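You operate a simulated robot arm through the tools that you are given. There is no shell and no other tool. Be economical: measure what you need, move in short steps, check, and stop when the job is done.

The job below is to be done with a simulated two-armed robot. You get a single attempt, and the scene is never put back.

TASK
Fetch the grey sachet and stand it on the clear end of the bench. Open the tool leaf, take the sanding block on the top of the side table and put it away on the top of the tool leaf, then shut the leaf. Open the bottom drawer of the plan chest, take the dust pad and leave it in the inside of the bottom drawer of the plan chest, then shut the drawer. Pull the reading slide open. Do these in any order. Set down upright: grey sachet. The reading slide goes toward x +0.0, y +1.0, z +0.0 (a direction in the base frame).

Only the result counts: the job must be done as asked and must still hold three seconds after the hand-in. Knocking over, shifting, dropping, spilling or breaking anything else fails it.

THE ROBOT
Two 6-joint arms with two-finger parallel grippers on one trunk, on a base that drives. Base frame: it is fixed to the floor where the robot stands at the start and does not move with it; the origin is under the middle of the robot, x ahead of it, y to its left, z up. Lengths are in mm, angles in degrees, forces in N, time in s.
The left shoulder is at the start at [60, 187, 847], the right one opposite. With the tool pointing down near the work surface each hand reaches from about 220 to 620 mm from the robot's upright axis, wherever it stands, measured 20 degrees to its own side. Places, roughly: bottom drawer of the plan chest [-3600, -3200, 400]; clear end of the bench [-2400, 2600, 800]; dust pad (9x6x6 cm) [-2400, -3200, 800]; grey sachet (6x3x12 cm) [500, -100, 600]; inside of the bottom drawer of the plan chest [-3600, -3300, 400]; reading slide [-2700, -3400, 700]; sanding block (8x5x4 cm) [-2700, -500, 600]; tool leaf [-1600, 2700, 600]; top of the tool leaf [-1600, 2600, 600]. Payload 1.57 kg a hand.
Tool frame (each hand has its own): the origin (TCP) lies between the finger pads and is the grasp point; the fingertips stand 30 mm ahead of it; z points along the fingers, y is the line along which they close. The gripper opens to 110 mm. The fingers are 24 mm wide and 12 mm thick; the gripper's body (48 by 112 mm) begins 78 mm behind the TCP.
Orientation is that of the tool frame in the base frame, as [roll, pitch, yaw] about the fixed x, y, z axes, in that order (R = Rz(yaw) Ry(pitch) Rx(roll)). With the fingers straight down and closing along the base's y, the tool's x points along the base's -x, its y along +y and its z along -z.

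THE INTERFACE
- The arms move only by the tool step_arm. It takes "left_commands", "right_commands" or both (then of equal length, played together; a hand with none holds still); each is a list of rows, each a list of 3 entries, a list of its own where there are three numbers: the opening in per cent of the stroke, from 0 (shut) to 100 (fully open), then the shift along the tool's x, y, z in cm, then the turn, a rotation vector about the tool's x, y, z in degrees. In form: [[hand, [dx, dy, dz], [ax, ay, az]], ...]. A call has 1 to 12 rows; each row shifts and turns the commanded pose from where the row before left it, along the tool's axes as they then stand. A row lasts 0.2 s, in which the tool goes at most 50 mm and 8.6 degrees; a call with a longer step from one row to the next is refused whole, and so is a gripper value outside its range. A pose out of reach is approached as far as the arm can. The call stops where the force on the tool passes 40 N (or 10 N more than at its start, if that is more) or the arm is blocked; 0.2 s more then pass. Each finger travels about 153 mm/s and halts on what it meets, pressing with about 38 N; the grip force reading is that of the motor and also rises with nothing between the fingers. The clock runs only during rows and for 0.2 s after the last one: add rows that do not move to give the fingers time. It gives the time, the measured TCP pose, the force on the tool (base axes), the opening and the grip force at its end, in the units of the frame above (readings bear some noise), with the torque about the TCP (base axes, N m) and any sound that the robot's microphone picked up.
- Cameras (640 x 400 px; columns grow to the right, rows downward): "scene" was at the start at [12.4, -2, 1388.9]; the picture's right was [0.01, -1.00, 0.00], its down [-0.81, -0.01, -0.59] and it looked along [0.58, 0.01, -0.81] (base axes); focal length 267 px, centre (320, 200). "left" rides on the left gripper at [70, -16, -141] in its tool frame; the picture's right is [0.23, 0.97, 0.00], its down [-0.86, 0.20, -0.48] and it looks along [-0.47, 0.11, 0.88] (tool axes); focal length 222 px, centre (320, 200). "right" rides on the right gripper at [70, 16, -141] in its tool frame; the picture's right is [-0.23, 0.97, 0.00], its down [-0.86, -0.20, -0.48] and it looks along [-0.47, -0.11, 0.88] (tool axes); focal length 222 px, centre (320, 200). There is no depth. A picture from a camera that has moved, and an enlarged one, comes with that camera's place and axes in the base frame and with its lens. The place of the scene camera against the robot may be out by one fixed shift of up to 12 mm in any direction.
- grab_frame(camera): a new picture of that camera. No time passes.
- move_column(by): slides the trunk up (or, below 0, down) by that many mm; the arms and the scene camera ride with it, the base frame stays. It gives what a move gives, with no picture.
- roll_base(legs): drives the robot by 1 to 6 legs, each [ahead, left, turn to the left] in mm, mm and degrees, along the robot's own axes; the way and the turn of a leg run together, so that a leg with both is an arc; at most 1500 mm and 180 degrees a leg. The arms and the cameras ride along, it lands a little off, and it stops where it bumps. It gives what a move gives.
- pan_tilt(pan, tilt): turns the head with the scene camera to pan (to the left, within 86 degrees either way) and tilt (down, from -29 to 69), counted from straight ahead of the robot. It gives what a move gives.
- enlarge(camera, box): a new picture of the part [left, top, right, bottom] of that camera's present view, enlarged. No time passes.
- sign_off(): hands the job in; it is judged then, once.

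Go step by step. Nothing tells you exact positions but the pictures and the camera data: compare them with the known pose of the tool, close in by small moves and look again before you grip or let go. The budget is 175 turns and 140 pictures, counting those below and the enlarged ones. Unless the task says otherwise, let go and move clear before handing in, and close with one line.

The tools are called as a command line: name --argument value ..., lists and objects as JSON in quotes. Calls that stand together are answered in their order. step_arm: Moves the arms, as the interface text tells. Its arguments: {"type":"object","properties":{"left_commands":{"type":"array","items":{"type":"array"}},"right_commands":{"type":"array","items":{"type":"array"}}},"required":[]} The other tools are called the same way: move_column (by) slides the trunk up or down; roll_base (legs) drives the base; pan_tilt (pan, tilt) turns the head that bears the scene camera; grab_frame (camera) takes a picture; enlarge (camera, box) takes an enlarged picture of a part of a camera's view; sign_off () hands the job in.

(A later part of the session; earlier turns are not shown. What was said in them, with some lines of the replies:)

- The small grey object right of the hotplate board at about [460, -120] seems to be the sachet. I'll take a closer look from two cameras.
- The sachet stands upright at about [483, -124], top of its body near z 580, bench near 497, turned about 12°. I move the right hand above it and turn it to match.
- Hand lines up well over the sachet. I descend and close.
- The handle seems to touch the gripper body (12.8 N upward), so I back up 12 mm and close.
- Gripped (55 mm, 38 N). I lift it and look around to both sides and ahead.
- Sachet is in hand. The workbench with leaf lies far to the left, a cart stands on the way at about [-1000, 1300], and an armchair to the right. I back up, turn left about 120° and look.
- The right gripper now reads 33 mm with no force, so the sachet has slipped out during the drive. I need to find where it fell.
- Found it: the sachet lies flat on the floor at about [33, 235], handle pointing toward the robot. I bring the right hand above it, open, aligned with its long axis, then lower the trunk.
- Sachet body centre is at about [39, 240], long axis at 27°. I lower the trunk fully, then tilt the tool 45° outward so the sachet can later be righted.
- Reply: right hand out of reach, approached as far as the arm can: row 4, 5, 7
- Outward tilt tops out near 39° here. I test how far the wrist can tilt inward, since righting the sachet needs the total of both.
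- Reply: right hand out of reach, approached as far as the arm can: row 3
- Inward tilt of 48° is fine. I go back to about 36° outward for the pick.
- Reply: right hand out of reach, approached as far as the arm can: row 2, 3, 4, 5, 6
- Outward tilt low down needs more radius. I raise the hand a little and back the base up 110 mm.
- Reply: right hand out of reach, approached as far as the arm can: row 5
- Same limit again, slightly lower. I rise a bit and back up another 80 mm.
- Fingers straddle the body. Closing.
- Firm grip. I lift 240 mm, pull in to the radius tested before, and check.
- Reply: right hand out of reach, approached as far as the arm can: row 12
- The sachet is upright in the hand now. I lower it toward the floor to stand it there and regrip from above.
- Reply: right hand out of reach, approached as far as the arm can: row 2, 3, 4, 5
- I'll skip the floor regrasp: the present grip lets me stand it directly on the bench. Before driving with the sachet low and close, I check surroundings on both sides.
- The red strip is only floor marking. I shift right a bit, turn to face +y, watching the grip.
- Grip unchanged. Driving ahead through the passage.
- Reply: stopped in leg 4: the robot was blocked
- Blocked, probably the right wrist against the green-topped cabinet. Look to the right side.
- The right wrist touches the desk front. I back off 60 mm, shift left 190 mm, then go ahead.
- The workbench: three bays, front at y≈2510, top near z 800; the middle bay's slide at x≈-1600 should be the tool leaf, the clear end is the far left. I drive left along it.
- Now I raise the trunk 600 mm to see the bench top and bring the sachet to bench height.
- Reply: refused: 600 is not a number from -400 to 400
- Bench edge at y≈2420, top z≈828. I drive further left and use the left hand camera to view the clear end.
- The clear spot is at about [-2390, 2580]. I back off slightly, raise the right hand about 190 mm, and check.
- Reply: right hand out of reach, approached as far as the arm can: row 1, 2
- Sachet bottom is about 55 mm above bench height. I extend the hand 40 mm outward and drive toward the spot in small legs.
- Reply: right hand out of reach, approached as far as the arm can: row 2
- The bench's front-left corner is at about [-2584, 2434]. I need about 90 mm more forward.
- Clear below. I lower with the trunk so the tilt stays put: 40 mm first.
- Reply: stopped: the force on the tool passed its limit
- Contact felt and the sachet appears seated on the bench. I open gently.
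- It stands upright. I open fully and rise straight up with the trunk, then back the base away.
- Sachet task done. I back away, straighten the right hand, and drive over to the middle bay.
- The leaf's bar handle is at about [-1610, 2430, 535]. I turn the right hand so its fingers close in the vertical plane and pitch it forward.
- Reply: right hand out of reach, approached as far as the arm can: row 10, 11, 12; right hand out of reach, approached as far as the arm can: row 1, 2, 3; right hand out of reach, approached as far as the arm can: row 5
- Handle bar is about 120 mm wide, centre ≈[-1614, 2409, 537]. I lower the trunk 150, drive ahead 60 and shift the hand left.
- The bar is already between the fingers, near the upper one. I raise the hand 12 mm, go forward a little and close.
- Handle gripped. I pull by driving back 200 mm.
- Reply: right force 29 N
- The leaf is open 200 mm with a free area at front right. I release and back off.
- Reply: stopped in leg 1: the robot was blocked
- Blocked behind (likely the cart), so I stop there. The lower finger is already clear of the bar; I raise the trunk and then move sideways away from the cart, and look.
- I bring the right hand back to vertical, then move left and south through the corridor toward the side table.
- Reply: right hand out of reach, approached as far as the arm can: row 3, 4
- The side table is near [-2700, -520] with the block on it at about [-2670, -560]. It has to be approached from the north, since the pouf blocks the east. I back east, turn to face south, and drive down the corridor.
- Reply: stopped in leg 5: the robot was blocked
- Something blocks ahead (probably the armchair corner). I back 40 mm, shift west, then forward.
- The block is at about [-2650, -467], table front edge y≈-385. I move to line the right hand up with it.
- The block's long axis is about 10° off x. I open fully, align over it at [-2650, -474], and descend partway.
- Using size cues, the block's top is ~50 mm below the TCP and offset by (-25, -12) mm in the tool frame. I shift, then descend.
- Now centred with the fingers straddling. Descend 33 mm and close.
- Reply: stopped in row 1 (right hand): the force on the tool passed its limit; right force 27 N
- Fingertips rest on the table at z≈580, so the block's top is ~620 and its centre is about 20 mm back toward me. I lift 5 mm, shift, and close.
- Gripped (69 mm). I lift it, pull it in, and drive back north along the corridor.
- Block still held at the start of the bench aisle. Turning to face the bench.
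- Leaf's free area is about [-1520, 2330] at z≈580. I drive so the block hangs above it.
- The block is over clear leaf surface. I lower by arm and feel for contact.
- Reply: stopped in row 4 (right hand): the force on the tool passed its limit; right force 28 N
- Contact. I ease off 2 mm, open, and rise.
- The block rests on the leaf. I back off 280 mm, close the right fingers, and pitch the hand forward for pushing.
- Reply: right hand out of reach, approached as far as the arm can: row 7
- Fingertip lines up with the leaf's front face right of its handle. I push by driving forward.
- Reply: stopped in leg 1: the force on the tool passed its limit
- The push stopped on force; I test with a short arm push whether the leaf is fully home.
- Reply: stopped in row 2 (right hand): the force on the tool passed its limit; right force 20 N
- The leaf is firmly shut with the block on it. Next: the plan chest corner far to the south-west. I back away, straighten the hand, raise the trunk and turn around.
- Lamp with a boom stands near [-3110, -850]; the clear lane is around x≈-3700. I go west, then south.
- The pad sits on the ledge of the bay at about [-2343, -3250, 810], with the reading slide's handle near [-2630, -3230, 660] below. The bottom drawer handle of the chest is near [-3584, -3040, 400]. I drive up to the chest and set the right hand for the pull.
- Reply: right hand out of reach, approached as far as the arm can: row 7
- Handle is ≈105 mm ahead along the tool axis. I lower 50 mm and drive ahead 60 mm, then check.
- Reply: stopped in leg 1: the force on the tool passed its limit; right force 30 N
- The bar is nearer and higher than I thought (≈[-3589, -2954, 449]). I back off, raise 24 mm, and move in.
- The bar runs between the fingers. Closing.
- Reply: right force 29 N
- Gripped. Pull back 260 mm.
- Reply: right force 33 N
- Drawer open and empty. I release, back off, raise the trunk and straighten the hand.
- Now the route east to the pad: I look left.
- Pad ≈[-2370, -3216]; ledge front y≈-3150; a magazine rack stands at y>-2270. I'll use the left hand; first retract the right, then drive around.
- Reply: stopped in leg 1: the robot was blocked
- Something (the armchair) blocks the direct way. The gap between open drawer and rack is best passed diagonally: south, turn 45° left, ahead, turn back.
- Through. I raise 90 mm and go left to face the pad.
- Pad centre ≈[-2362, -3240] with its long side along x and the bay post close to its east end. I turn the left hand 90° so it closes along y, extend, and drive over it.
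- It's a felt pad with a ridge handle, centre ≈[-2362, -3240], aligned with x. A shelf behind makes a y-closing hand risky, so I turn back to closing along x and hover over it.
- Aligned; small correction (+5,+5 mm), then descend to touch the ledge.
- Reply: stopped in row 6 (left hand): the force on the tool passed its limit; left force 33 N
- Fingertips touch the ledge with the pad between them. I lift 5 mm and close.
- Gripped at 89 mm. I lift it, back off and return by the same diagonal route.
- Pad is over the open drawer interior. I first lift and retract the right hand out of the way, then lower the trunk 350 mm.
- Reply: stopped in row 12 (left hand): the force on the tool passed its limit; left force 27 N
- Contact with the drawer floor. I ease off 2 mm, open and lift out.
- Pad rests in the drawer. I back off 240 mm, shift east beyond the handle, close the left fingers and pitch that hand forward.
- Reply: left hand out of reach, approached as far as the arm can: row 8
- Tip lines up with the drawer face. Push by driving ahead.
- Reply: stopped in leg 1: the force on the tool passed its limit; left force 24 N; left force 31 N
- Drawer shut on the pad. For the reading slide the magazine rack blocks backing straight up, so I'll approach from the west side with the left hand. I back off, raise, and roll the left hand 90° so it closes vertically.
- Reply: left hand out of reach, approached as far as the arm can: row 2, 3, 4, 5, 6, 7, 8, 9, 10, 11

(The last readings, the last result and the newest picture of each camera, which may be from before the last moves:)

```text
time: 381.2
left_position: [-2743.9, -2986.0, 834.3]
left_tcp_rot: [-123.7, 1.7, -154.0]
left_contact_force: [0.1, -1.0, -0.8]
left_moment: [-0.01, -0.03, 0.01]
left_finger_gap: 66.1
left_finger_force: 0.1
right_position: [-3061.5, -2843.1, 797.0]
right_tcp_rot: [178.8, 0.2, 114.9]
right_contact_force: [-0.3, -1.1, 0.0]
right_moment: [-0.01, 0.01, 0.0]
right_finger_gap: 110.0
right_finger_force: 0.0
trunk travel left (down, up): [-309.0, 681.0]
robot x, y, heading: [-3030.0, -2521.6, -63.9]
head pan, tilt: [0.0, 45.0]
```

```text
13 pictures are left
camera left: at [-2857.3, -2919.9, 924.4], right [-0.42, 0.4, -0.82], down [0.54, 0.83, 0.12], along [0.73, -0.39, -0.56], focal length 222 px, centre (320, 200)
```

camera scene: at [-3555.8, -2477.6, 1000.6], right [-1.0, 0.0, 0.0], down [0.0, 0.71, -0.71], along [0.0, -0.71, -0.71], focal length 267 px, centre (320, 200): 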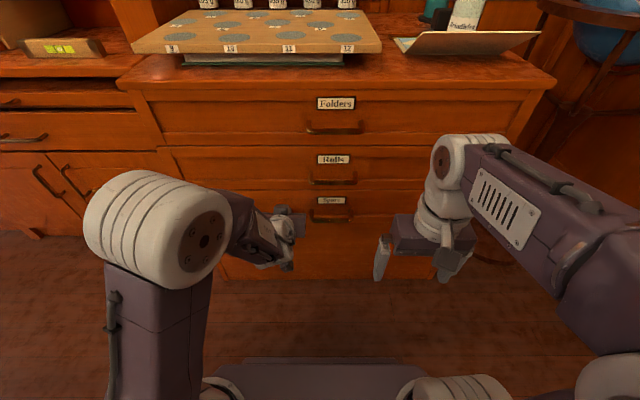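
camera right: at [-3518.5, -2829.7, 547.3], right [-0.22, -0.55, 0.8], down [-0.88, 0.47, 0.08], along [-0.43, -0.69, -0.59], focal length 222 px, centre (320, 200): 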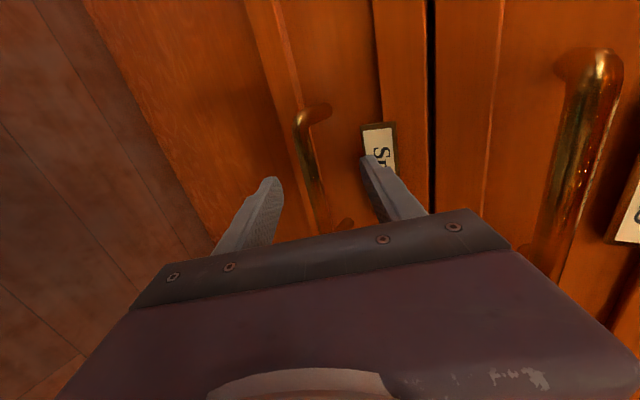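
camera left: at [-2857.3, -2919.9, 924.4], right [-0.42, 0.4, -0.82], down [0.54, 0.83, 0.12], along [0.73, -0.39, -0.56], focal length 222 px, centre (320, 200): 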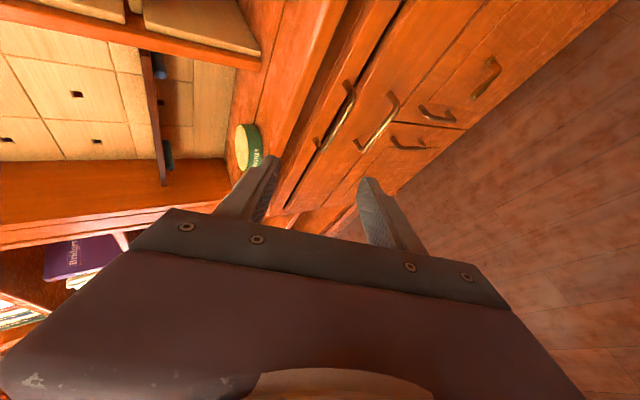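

Orientation is right. Triangulating, the slide's handle is at about [-2660, -3181, 665]. I lower 162 mm, and drive ahead 150 mm, then check.

move_column --by -160

roll_base --legs '[[145, -10, 0]]'

grab_frame --camera "left"

```text
time: 383.0
left_position: [-2743.8, -2986.5, 675.7]
left_tcp_rot: [-123.6, 1.7, -154.0]
left_contact_force: [-0.5, 0.0, 0.6]
left_moment: [0.01, -0.02, 0.02]
left_finger_gap: 66.1
left_finger_force: 0.1
right_position: [-3060.4, -2842.9, 637.8]
right_tcp_rot: [178.8, 0.1, 114.9]
right_contact_force: [0.6, 0.8, 0.1]
right_moment: [-0.03, 0.03, 0.0]
right_finger_gap: 109.8
right_finger_force: 0.1
trunk travel left (down, up): [-149.0, 841.0]
robot x, y, heading: [-3032.7, -2522.3, -64.0]
head pan, tilt: [0.0, 45.0]
```

```text
time: 384.4
left_position: [-2688.4, -3119.0, 675.0]
left_tcp_rot: [-123.6, 1.7, -153.9]
left_contact_force: [0.7, 0.7, 0.2]
left_moment: [0.02, -0.04, 0.01]
left_finger_gap: 66.0
left_finger_force: 0.1
right_position: [-3005.7, -2976.9, 637.5]
right_tcp_rot: [178.8, 0.1, 115.1]
right_contact_force: [0.2, -0.7, 0.6]
right_moment: [-0.02, -0.02, 0.01]
right_finger_gap: 110.1
right_finger_force: 0.1
trunk travel left (down, up): [-149.0, 841.0]
robot x, y, heading: [-2976.0, -2655.8, -64.0]
head pan, tilt: [0.0, 45.0]
```

```text
12 pictures are left
camera left: at [-2801.6, -3053.6, 764.3], right [-0.42, 0.39, -0.82], down [0.54, 0.83, 0.12], along [0.73, -0.39, -0.56], focal length 222 px, centre (320, 200)
```

left: 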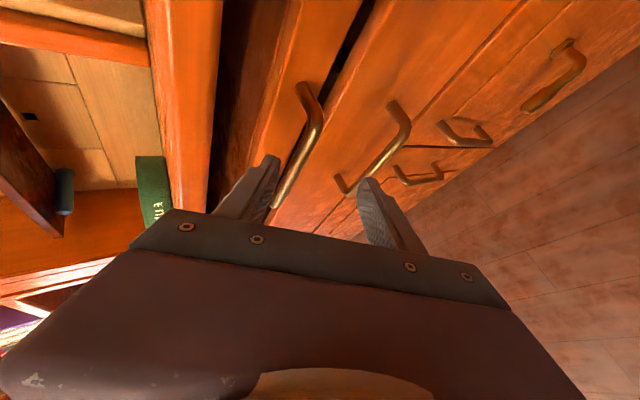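

Bar offset computed: column -10 mm and 58 mm ahead puts it centred between the fingers.

step_arm --left_commands '[[54, [0, 0, 0], [0, 0, 0]], [54, [0, 0, 0], [0, 0, 0]]]'

roll_base --legs '[[58, 0, 0]]'

grab_frame --camera "left"

```text
time: 385.0
left_position: [-2688.9, -3118.7, 675.0]
left_tcp_rot: [-123.6, 1.6, -154.0]
left_contact_force: [-0.8, 0.2, 0.4]
left_moment: [0.01, 0.05, 0.05]
left_finger_gap: 59.4
left_finger_force: 0.2
right_position: [-3005.6, -2977.4, 638.4]
right_tcp_rot: [178.8, 0.2, 115.1]
right_contact_force: [-0.9, 0.7, 0.6]
right_moment: [-0.02, 0.0, -0.02]
right_finger_gap: 109.9
right_finger_force: 0.0
trunk travel left (down, up): [-149.0, 841.0]
robot x, y, heading: [-2976.5, -2657.1, -63.8]
head pan, tilt: [0.0, 45.0]
```

```text
time: 385.9
left_position: [-2671.2, -3156.0, 679.4]
left_tcp_rot: [-123.4, 1.5, -153.9]
left_contact_force: [-6.2, 14.2, -0.1]
left_moment: [-0.19, -0.03, -0.16]
left_finger_gap: 51.8
left_finger_force: 0.1
right_position: [-2986.6, -3015.0, 637.9]
right_tcp_rot: [178.8, 0.2, 115.2]
right_contact_force: [0.1, -0.5, -0.2]
right_moment: [0.0, -0.02, 0.01]
right_finger_gap: 110.2
right_finger_force: 0.1
trunk travel left (down, up): [-149.0, 841.0]
robot x, y, heading: [-2954.7, -2696.5, -63.8]
head pan, tilt: [0.0, 45.0]
stopped in leg 1: the force on the tool passed its limit (the readings are from after the stop); the commanded pose is now the measured one
```

```text
11 pictures are left
camera left: at [-2784.3, -3089.3, 766.9], right [-0.42, 0.39, -0.82], down [0.54, 0.83, 0.12], along [0.73, -0.39, -0.56], focal length 222 px, centre (320, 200)
```

left: 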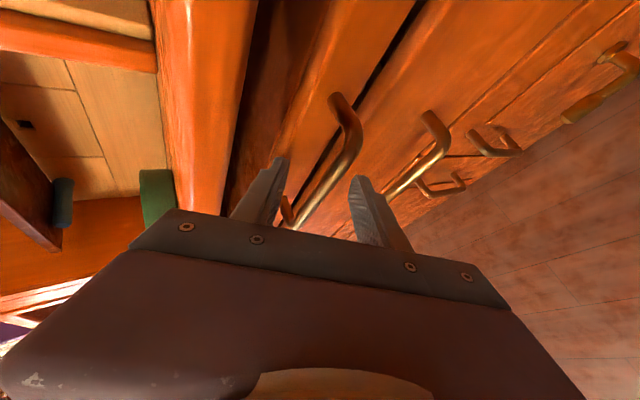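

The bar is now between the fingers (upper tip touching the front). Closing.

step_arm --left_commands '[[30, [0, 0, -0.4], [0, 0, 0]], [10, [0, 0, 0], [0, 0, 0]], [0, [0, 0, 0], [0, 0, 0]], [0, [0, 0, 0], [0, 0, 0]]]'

grab_frame --camera "left"

```text
time: 386.9
left_position: [-2673.4, -3153.4, 677.5]
left_tcp_rot: [-123.8, 1.7, -153.9]
left_contact_force: [-9.3, 17.5, -24.7]
left_moment: [0.4, -0.63, -0.53]
left_finger_gap: 17.9
left_finger_force: 32.7
right_position: [-2986.0, -3016.3, 636.6]
right_tcp_rot: [178.8, 0.2, 115.0]
right_contact_force: [-0.2, -0.3, -0.3]
right_moment: [0.01, 0.0, -0.02]
right_finger_gap: 109.7
right_finger_force: 0.1
trunk travel left (down, up): [-149.0, 841.0]
robot x, y, heading: [-2957.9, -2695.5, -63.9]
head pan, tilt: [0.0, 45.0]
```

```text
10 pictures are left
camera left: at [-2785.6, -3087.7, 766.4], right [-0.42, 0.4, -0.82], down [0.54, 0.83, 0.13], along [0.73, -0.39, -0.56], focal length 222 px, centre (320, 200)
```

left: 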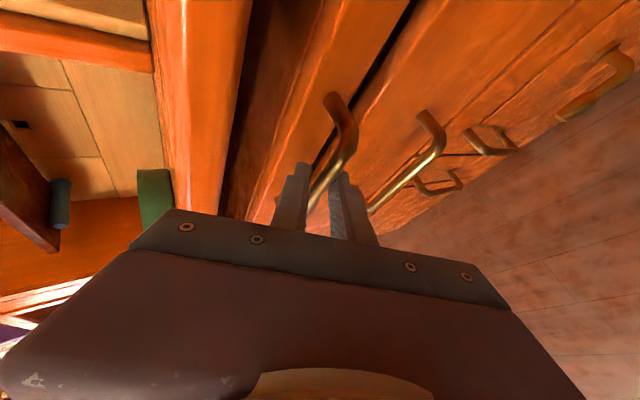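

Gripped. I pull along +y by driving, 150 mm first.

roll_base --legs '[[-134.7, 66, 0]]'

grab_frame --camera "left"

```text
time: 388.3
left_position: [-2672.9, -3003.7, 676.9]
left_tcp_rot: [-123.8, 1.7, -154.0]
left_contact_force: [-1.3, -1.0, -29.5]
left_moment: [0.25, -0.67, -0.46]
left_finger_gap: 17.5
left_finger_force: 32.5
right_position: [-2988.3, -2865.5, 636.0]
right_tcp_rot: [178.8, -0.1, 115.0]
right_contact_force: [0.7, 0.8, -0.1]
right_moment: [-0.01, 0.02, -0.02]
right_finger_gap: 110.1
right_finger_force: 0.1
trunk travel left (down, up): [-149.0, 841.0]
robot x, y, heading: [-2955.8, -2543.8, -63.8]
head pan, tilt: [0.0, 45.0]
```

```text
9 pictures are left
camera left: at [-2785.7, -2938.1, 766.4], right [-0.42, 0.4, -0.82], down [0.54, 0.83, 0.12], along [0.73, -0.39, -0.56], focal length 222 px, centre (320, 200)
```

left: 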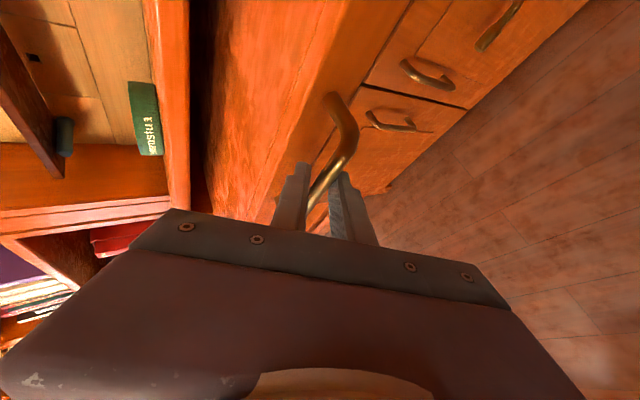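

The slide follows. Pull another 110 mm.

roll_base --legs '[[-98.8, 48.4, 0]]'

pan_tilt --pan 10 --tilt 45

grab_frame --camera "scene"

```text
time: 389.5
left_position: [-2673.7, -2889.2, 678.2]
left_tcp_rot: [-123.7, 1.7, -153.6]
left_contact_force: [1.1, -1.0, -16.7]
left_moment: [0.16, -0.7, -0.54]
left_finger_gap: 17.7
left_finger_force: 32.3
right_position: [-2988.5, -2751.9, 636.5]
right_tcp_rot: [178.8, 0.1, 115.2]
right_contact_force: [-0.3, -0.4, -0.3]
right_moment: [-0.01, -0.02, -0.01]
right_finger_gap: 110.2
right_finger_force: 0.0
trunk travel left (down, up): [-149.0, 841.0]
robot x, y, heading: [-2959.9, -2430.5, -63.6]
head pan, tilt: [0.0, 45.0]
```

```text
time: 390.2
left_position: [-2673.1, -2888.8, 676.2]
left_tcp_rot: [-123.8, 1.7, -153.6]
left_contact_force: [2.5, 1.4, -8.5]
left_moment: [0.17, -0.83, -0.67]
left_finger_gap: 17.5
left_finger_force: 32.6
right_position: [-2987.8, -2752.7, 635.3]
right_tcp_rot: [178.8, 0.1, 115.2]
right_contact_force: [-0.5, 0.1, 0.2]
right_moment: [0.0, -0.01, 0.0]
right_finger_gap: 110.0
right_finger_force: 0.1
trunk travel left (down, up): [-149.0, 841.0]
robot x, y, heading: [-2959.9, -2429.6, -63.7]
head pan, tilt: [10.0, 45.0]
```

```text
8 pictures are left
camera scene: at [-2938.0, -2446.9, 1075.4], right [-0.81, -0.59, 0.0], down [-0.42, 0.57, -0.71], along [0.42, -0.57, -0.71], focal length 267 px, centre (320, 200)
```

scene: 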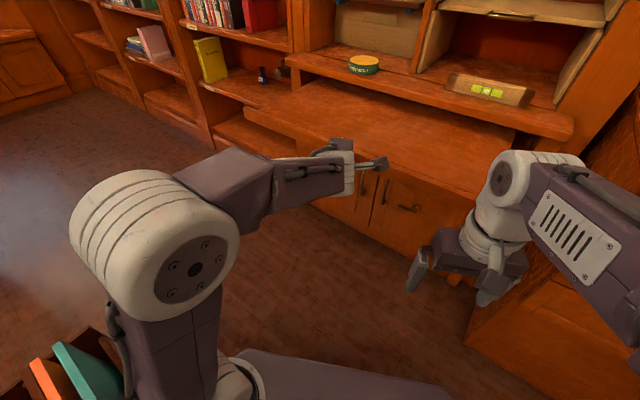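

Out about 265 mm. I try a little further to see whether it reaches its stop.

roll_base --legs '[[-62.9, 30.8, 0]]'

```text
time: 391.3
left_position: [-2674.4, -2828.4, 679.7]
left_tcp_rot: [-123.4, 1.9, -154.0]
left_contact_force: [0.7, 0.8, -0.6]
left_moment: [0.08, -0.61, -0.85]
left_finger_gap: 17.2
left_finger_force: 32.1
right_position: [-2989.2, -2689.2, 635.5]
right_tcp_rot: [178.8, 0.0, 115.2]
right_contact_force: [0.3, -0.2, 1.2]
right_moment: [-0.02, -0.01, 0.01]
right_finger_gap: 110.2
right_finger_force: 0.0
trunk travel left (down, up): [-149.0, 841.0]
robot x, y, heading: [-2964.2, -2367.2, -63.5]
head pan, tilt: [10.0, 45.0]
stopped in leg 1: the force on the tool passed its limit (the readings are from after the stop); the commanded pose is now the measured one
```

Slide reached its stop (~325 mm). I release and back off.

step_arm --left_commands '[[30, [0, 0, 0], [0, 0, 0]], [65, [0, 0, 0], [0, 0, 0]], [65, [0, 0, 0], [0, 0, 0]]]'

roll_base --legs '[[-60, 0, 0]]'

grab_frame --camera "scene"

```text
time: 392.1
left_position: [-2675.3, -2829.5, 678.5]
left_tcp_rot: [-123.3, 1.7, -153.9]
left_contact_force: [0.3, -0.6, -0.4]
left_moment: [-0.02, 0.02, -0.01]
left_finger_gap: 71.4
left_finger_force: 0.1
right_position: [-2988.9, -2690.2, 638.3]
right_tcp_rot: [178.7, 0.0, 115.2]
right_contact_force: [-0.1, -0.3, 0.8]
right_moment: [0.01, 0.01, 0.0]
right_finger_gap: 110.0
right_finger_force: 0.0
trunk travel left (down, up): [-149.0, 841.0]
robot x, y, heading: [-2956.9, -2368.8, -63.5]
head pan, tilt: [10.0, 45.0]
```

```text
time: 393.1
left_position: [-2700.5, -2774.8, 680.6]
left_tcp_rot: [-123.3, 1.7, -153.9]
left_contact_force: [-0.9, -1.3, 1.1]
left_moment: [0.0, 0.0, -0.04]
left_finger_gap: 71.3
left_finger_force: 0.0
right_position: [-3015.3, -2636.8, 637.7]
right_tcp_rot: [178.9, 0.1, 115.3]
right_contact_force: [-0.9, 0.4, -0.2]
right_moment: [0.01, 0.04, 0.02]
right_finger_gap: 110.1
right_finger_force: 0.1
trunk travel left (down, up): [-149.0, 841.0]
robot x, y, heading: [-2983.0, -2317.3, -63.7]
head pan, tilt: [10.0, 45.0]
```

```text
7 pictures are left
camera scene: at [-2966.1, -2331.4, 1075.5], right [-0.8, -0.59, 0.0], down [-0.42, 0.57, -0.71], along [0.42, -0.57, -0.71], focal length 267 px, centre (320, 200)
```

scene: 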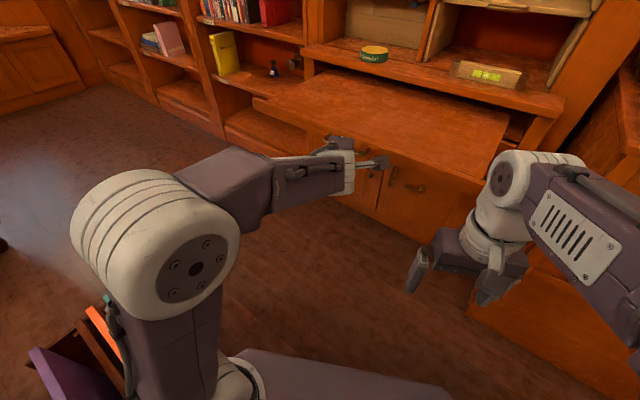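

The reading slide stands open and the hand is clear. One last look at the plan chest before handing in.

pan_tilt --pan -55 --tilt 30

grab_frame --camera "scene"

```text
time: 394.4
left_position: [-2700.3, -2775.4, 679.7]
left_tcp_rot: [-123.3, 1.7, -153.9]
left_contact_force: [-0.7, -1.2, -0.8]
left_moment: [-0.01, -0.02, -0.02]
left_finger_gap: 71.6
left_finger_force: 0.0
right_position: [-3015.0, -2636.8, 637.6]
right_tcp_rot: [178.8, 0.1, 115.3]
right_contact_force: [-0.1, -0.3, -0.3]
right_moment: [0.0, -0.05, 0.04]
right_finger_gap: 109.8
right_finger_force: 0.1
trunk travel left (down, up): [-149.0, 841.0]
robot x, y, heading: [-2986.0, -2314.5, -63.7]
head pan, tilt: [-55.0, 30.0]
```

```text
6 pictures are left
camera scene: at [-3057.4, -2345.9, 1098.1], right [-0.88, 0.48, 0.0], down [0.24, 0.44, -0.87], along [-0.41, -0.76, -0.5], focal length 267 px, centre (320, 200)
```

scene: 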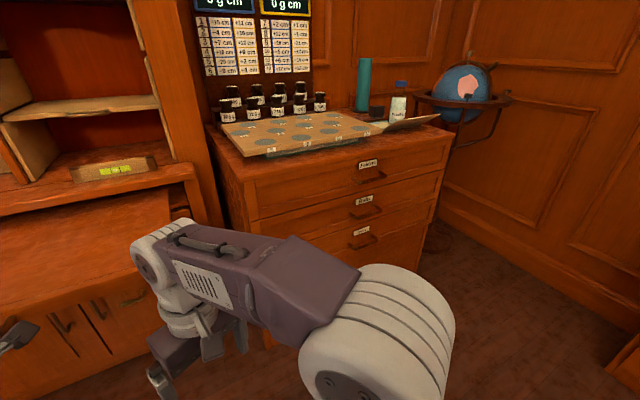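

The bottom drawer is flush and everything else looks in place; handing in.

sign_off

```text
The job is handed in.
```

All four tasks are done and handed in: the grey sachet stands upright on the clear end of the bench, the sanding block is on the shut tool leaf, the dust pad is in the shut bottom drawer, and the reading slide is pulled out to its stop. Two things went wrong on the way. The sachet slipped from the gripper and fell to the floor before I picked it up and placed it. The base also bumped into things four times while driving: the desk front, probably the cart and, twice, an armchair. I saw no sign that any of them moved, but I did not check them closely.
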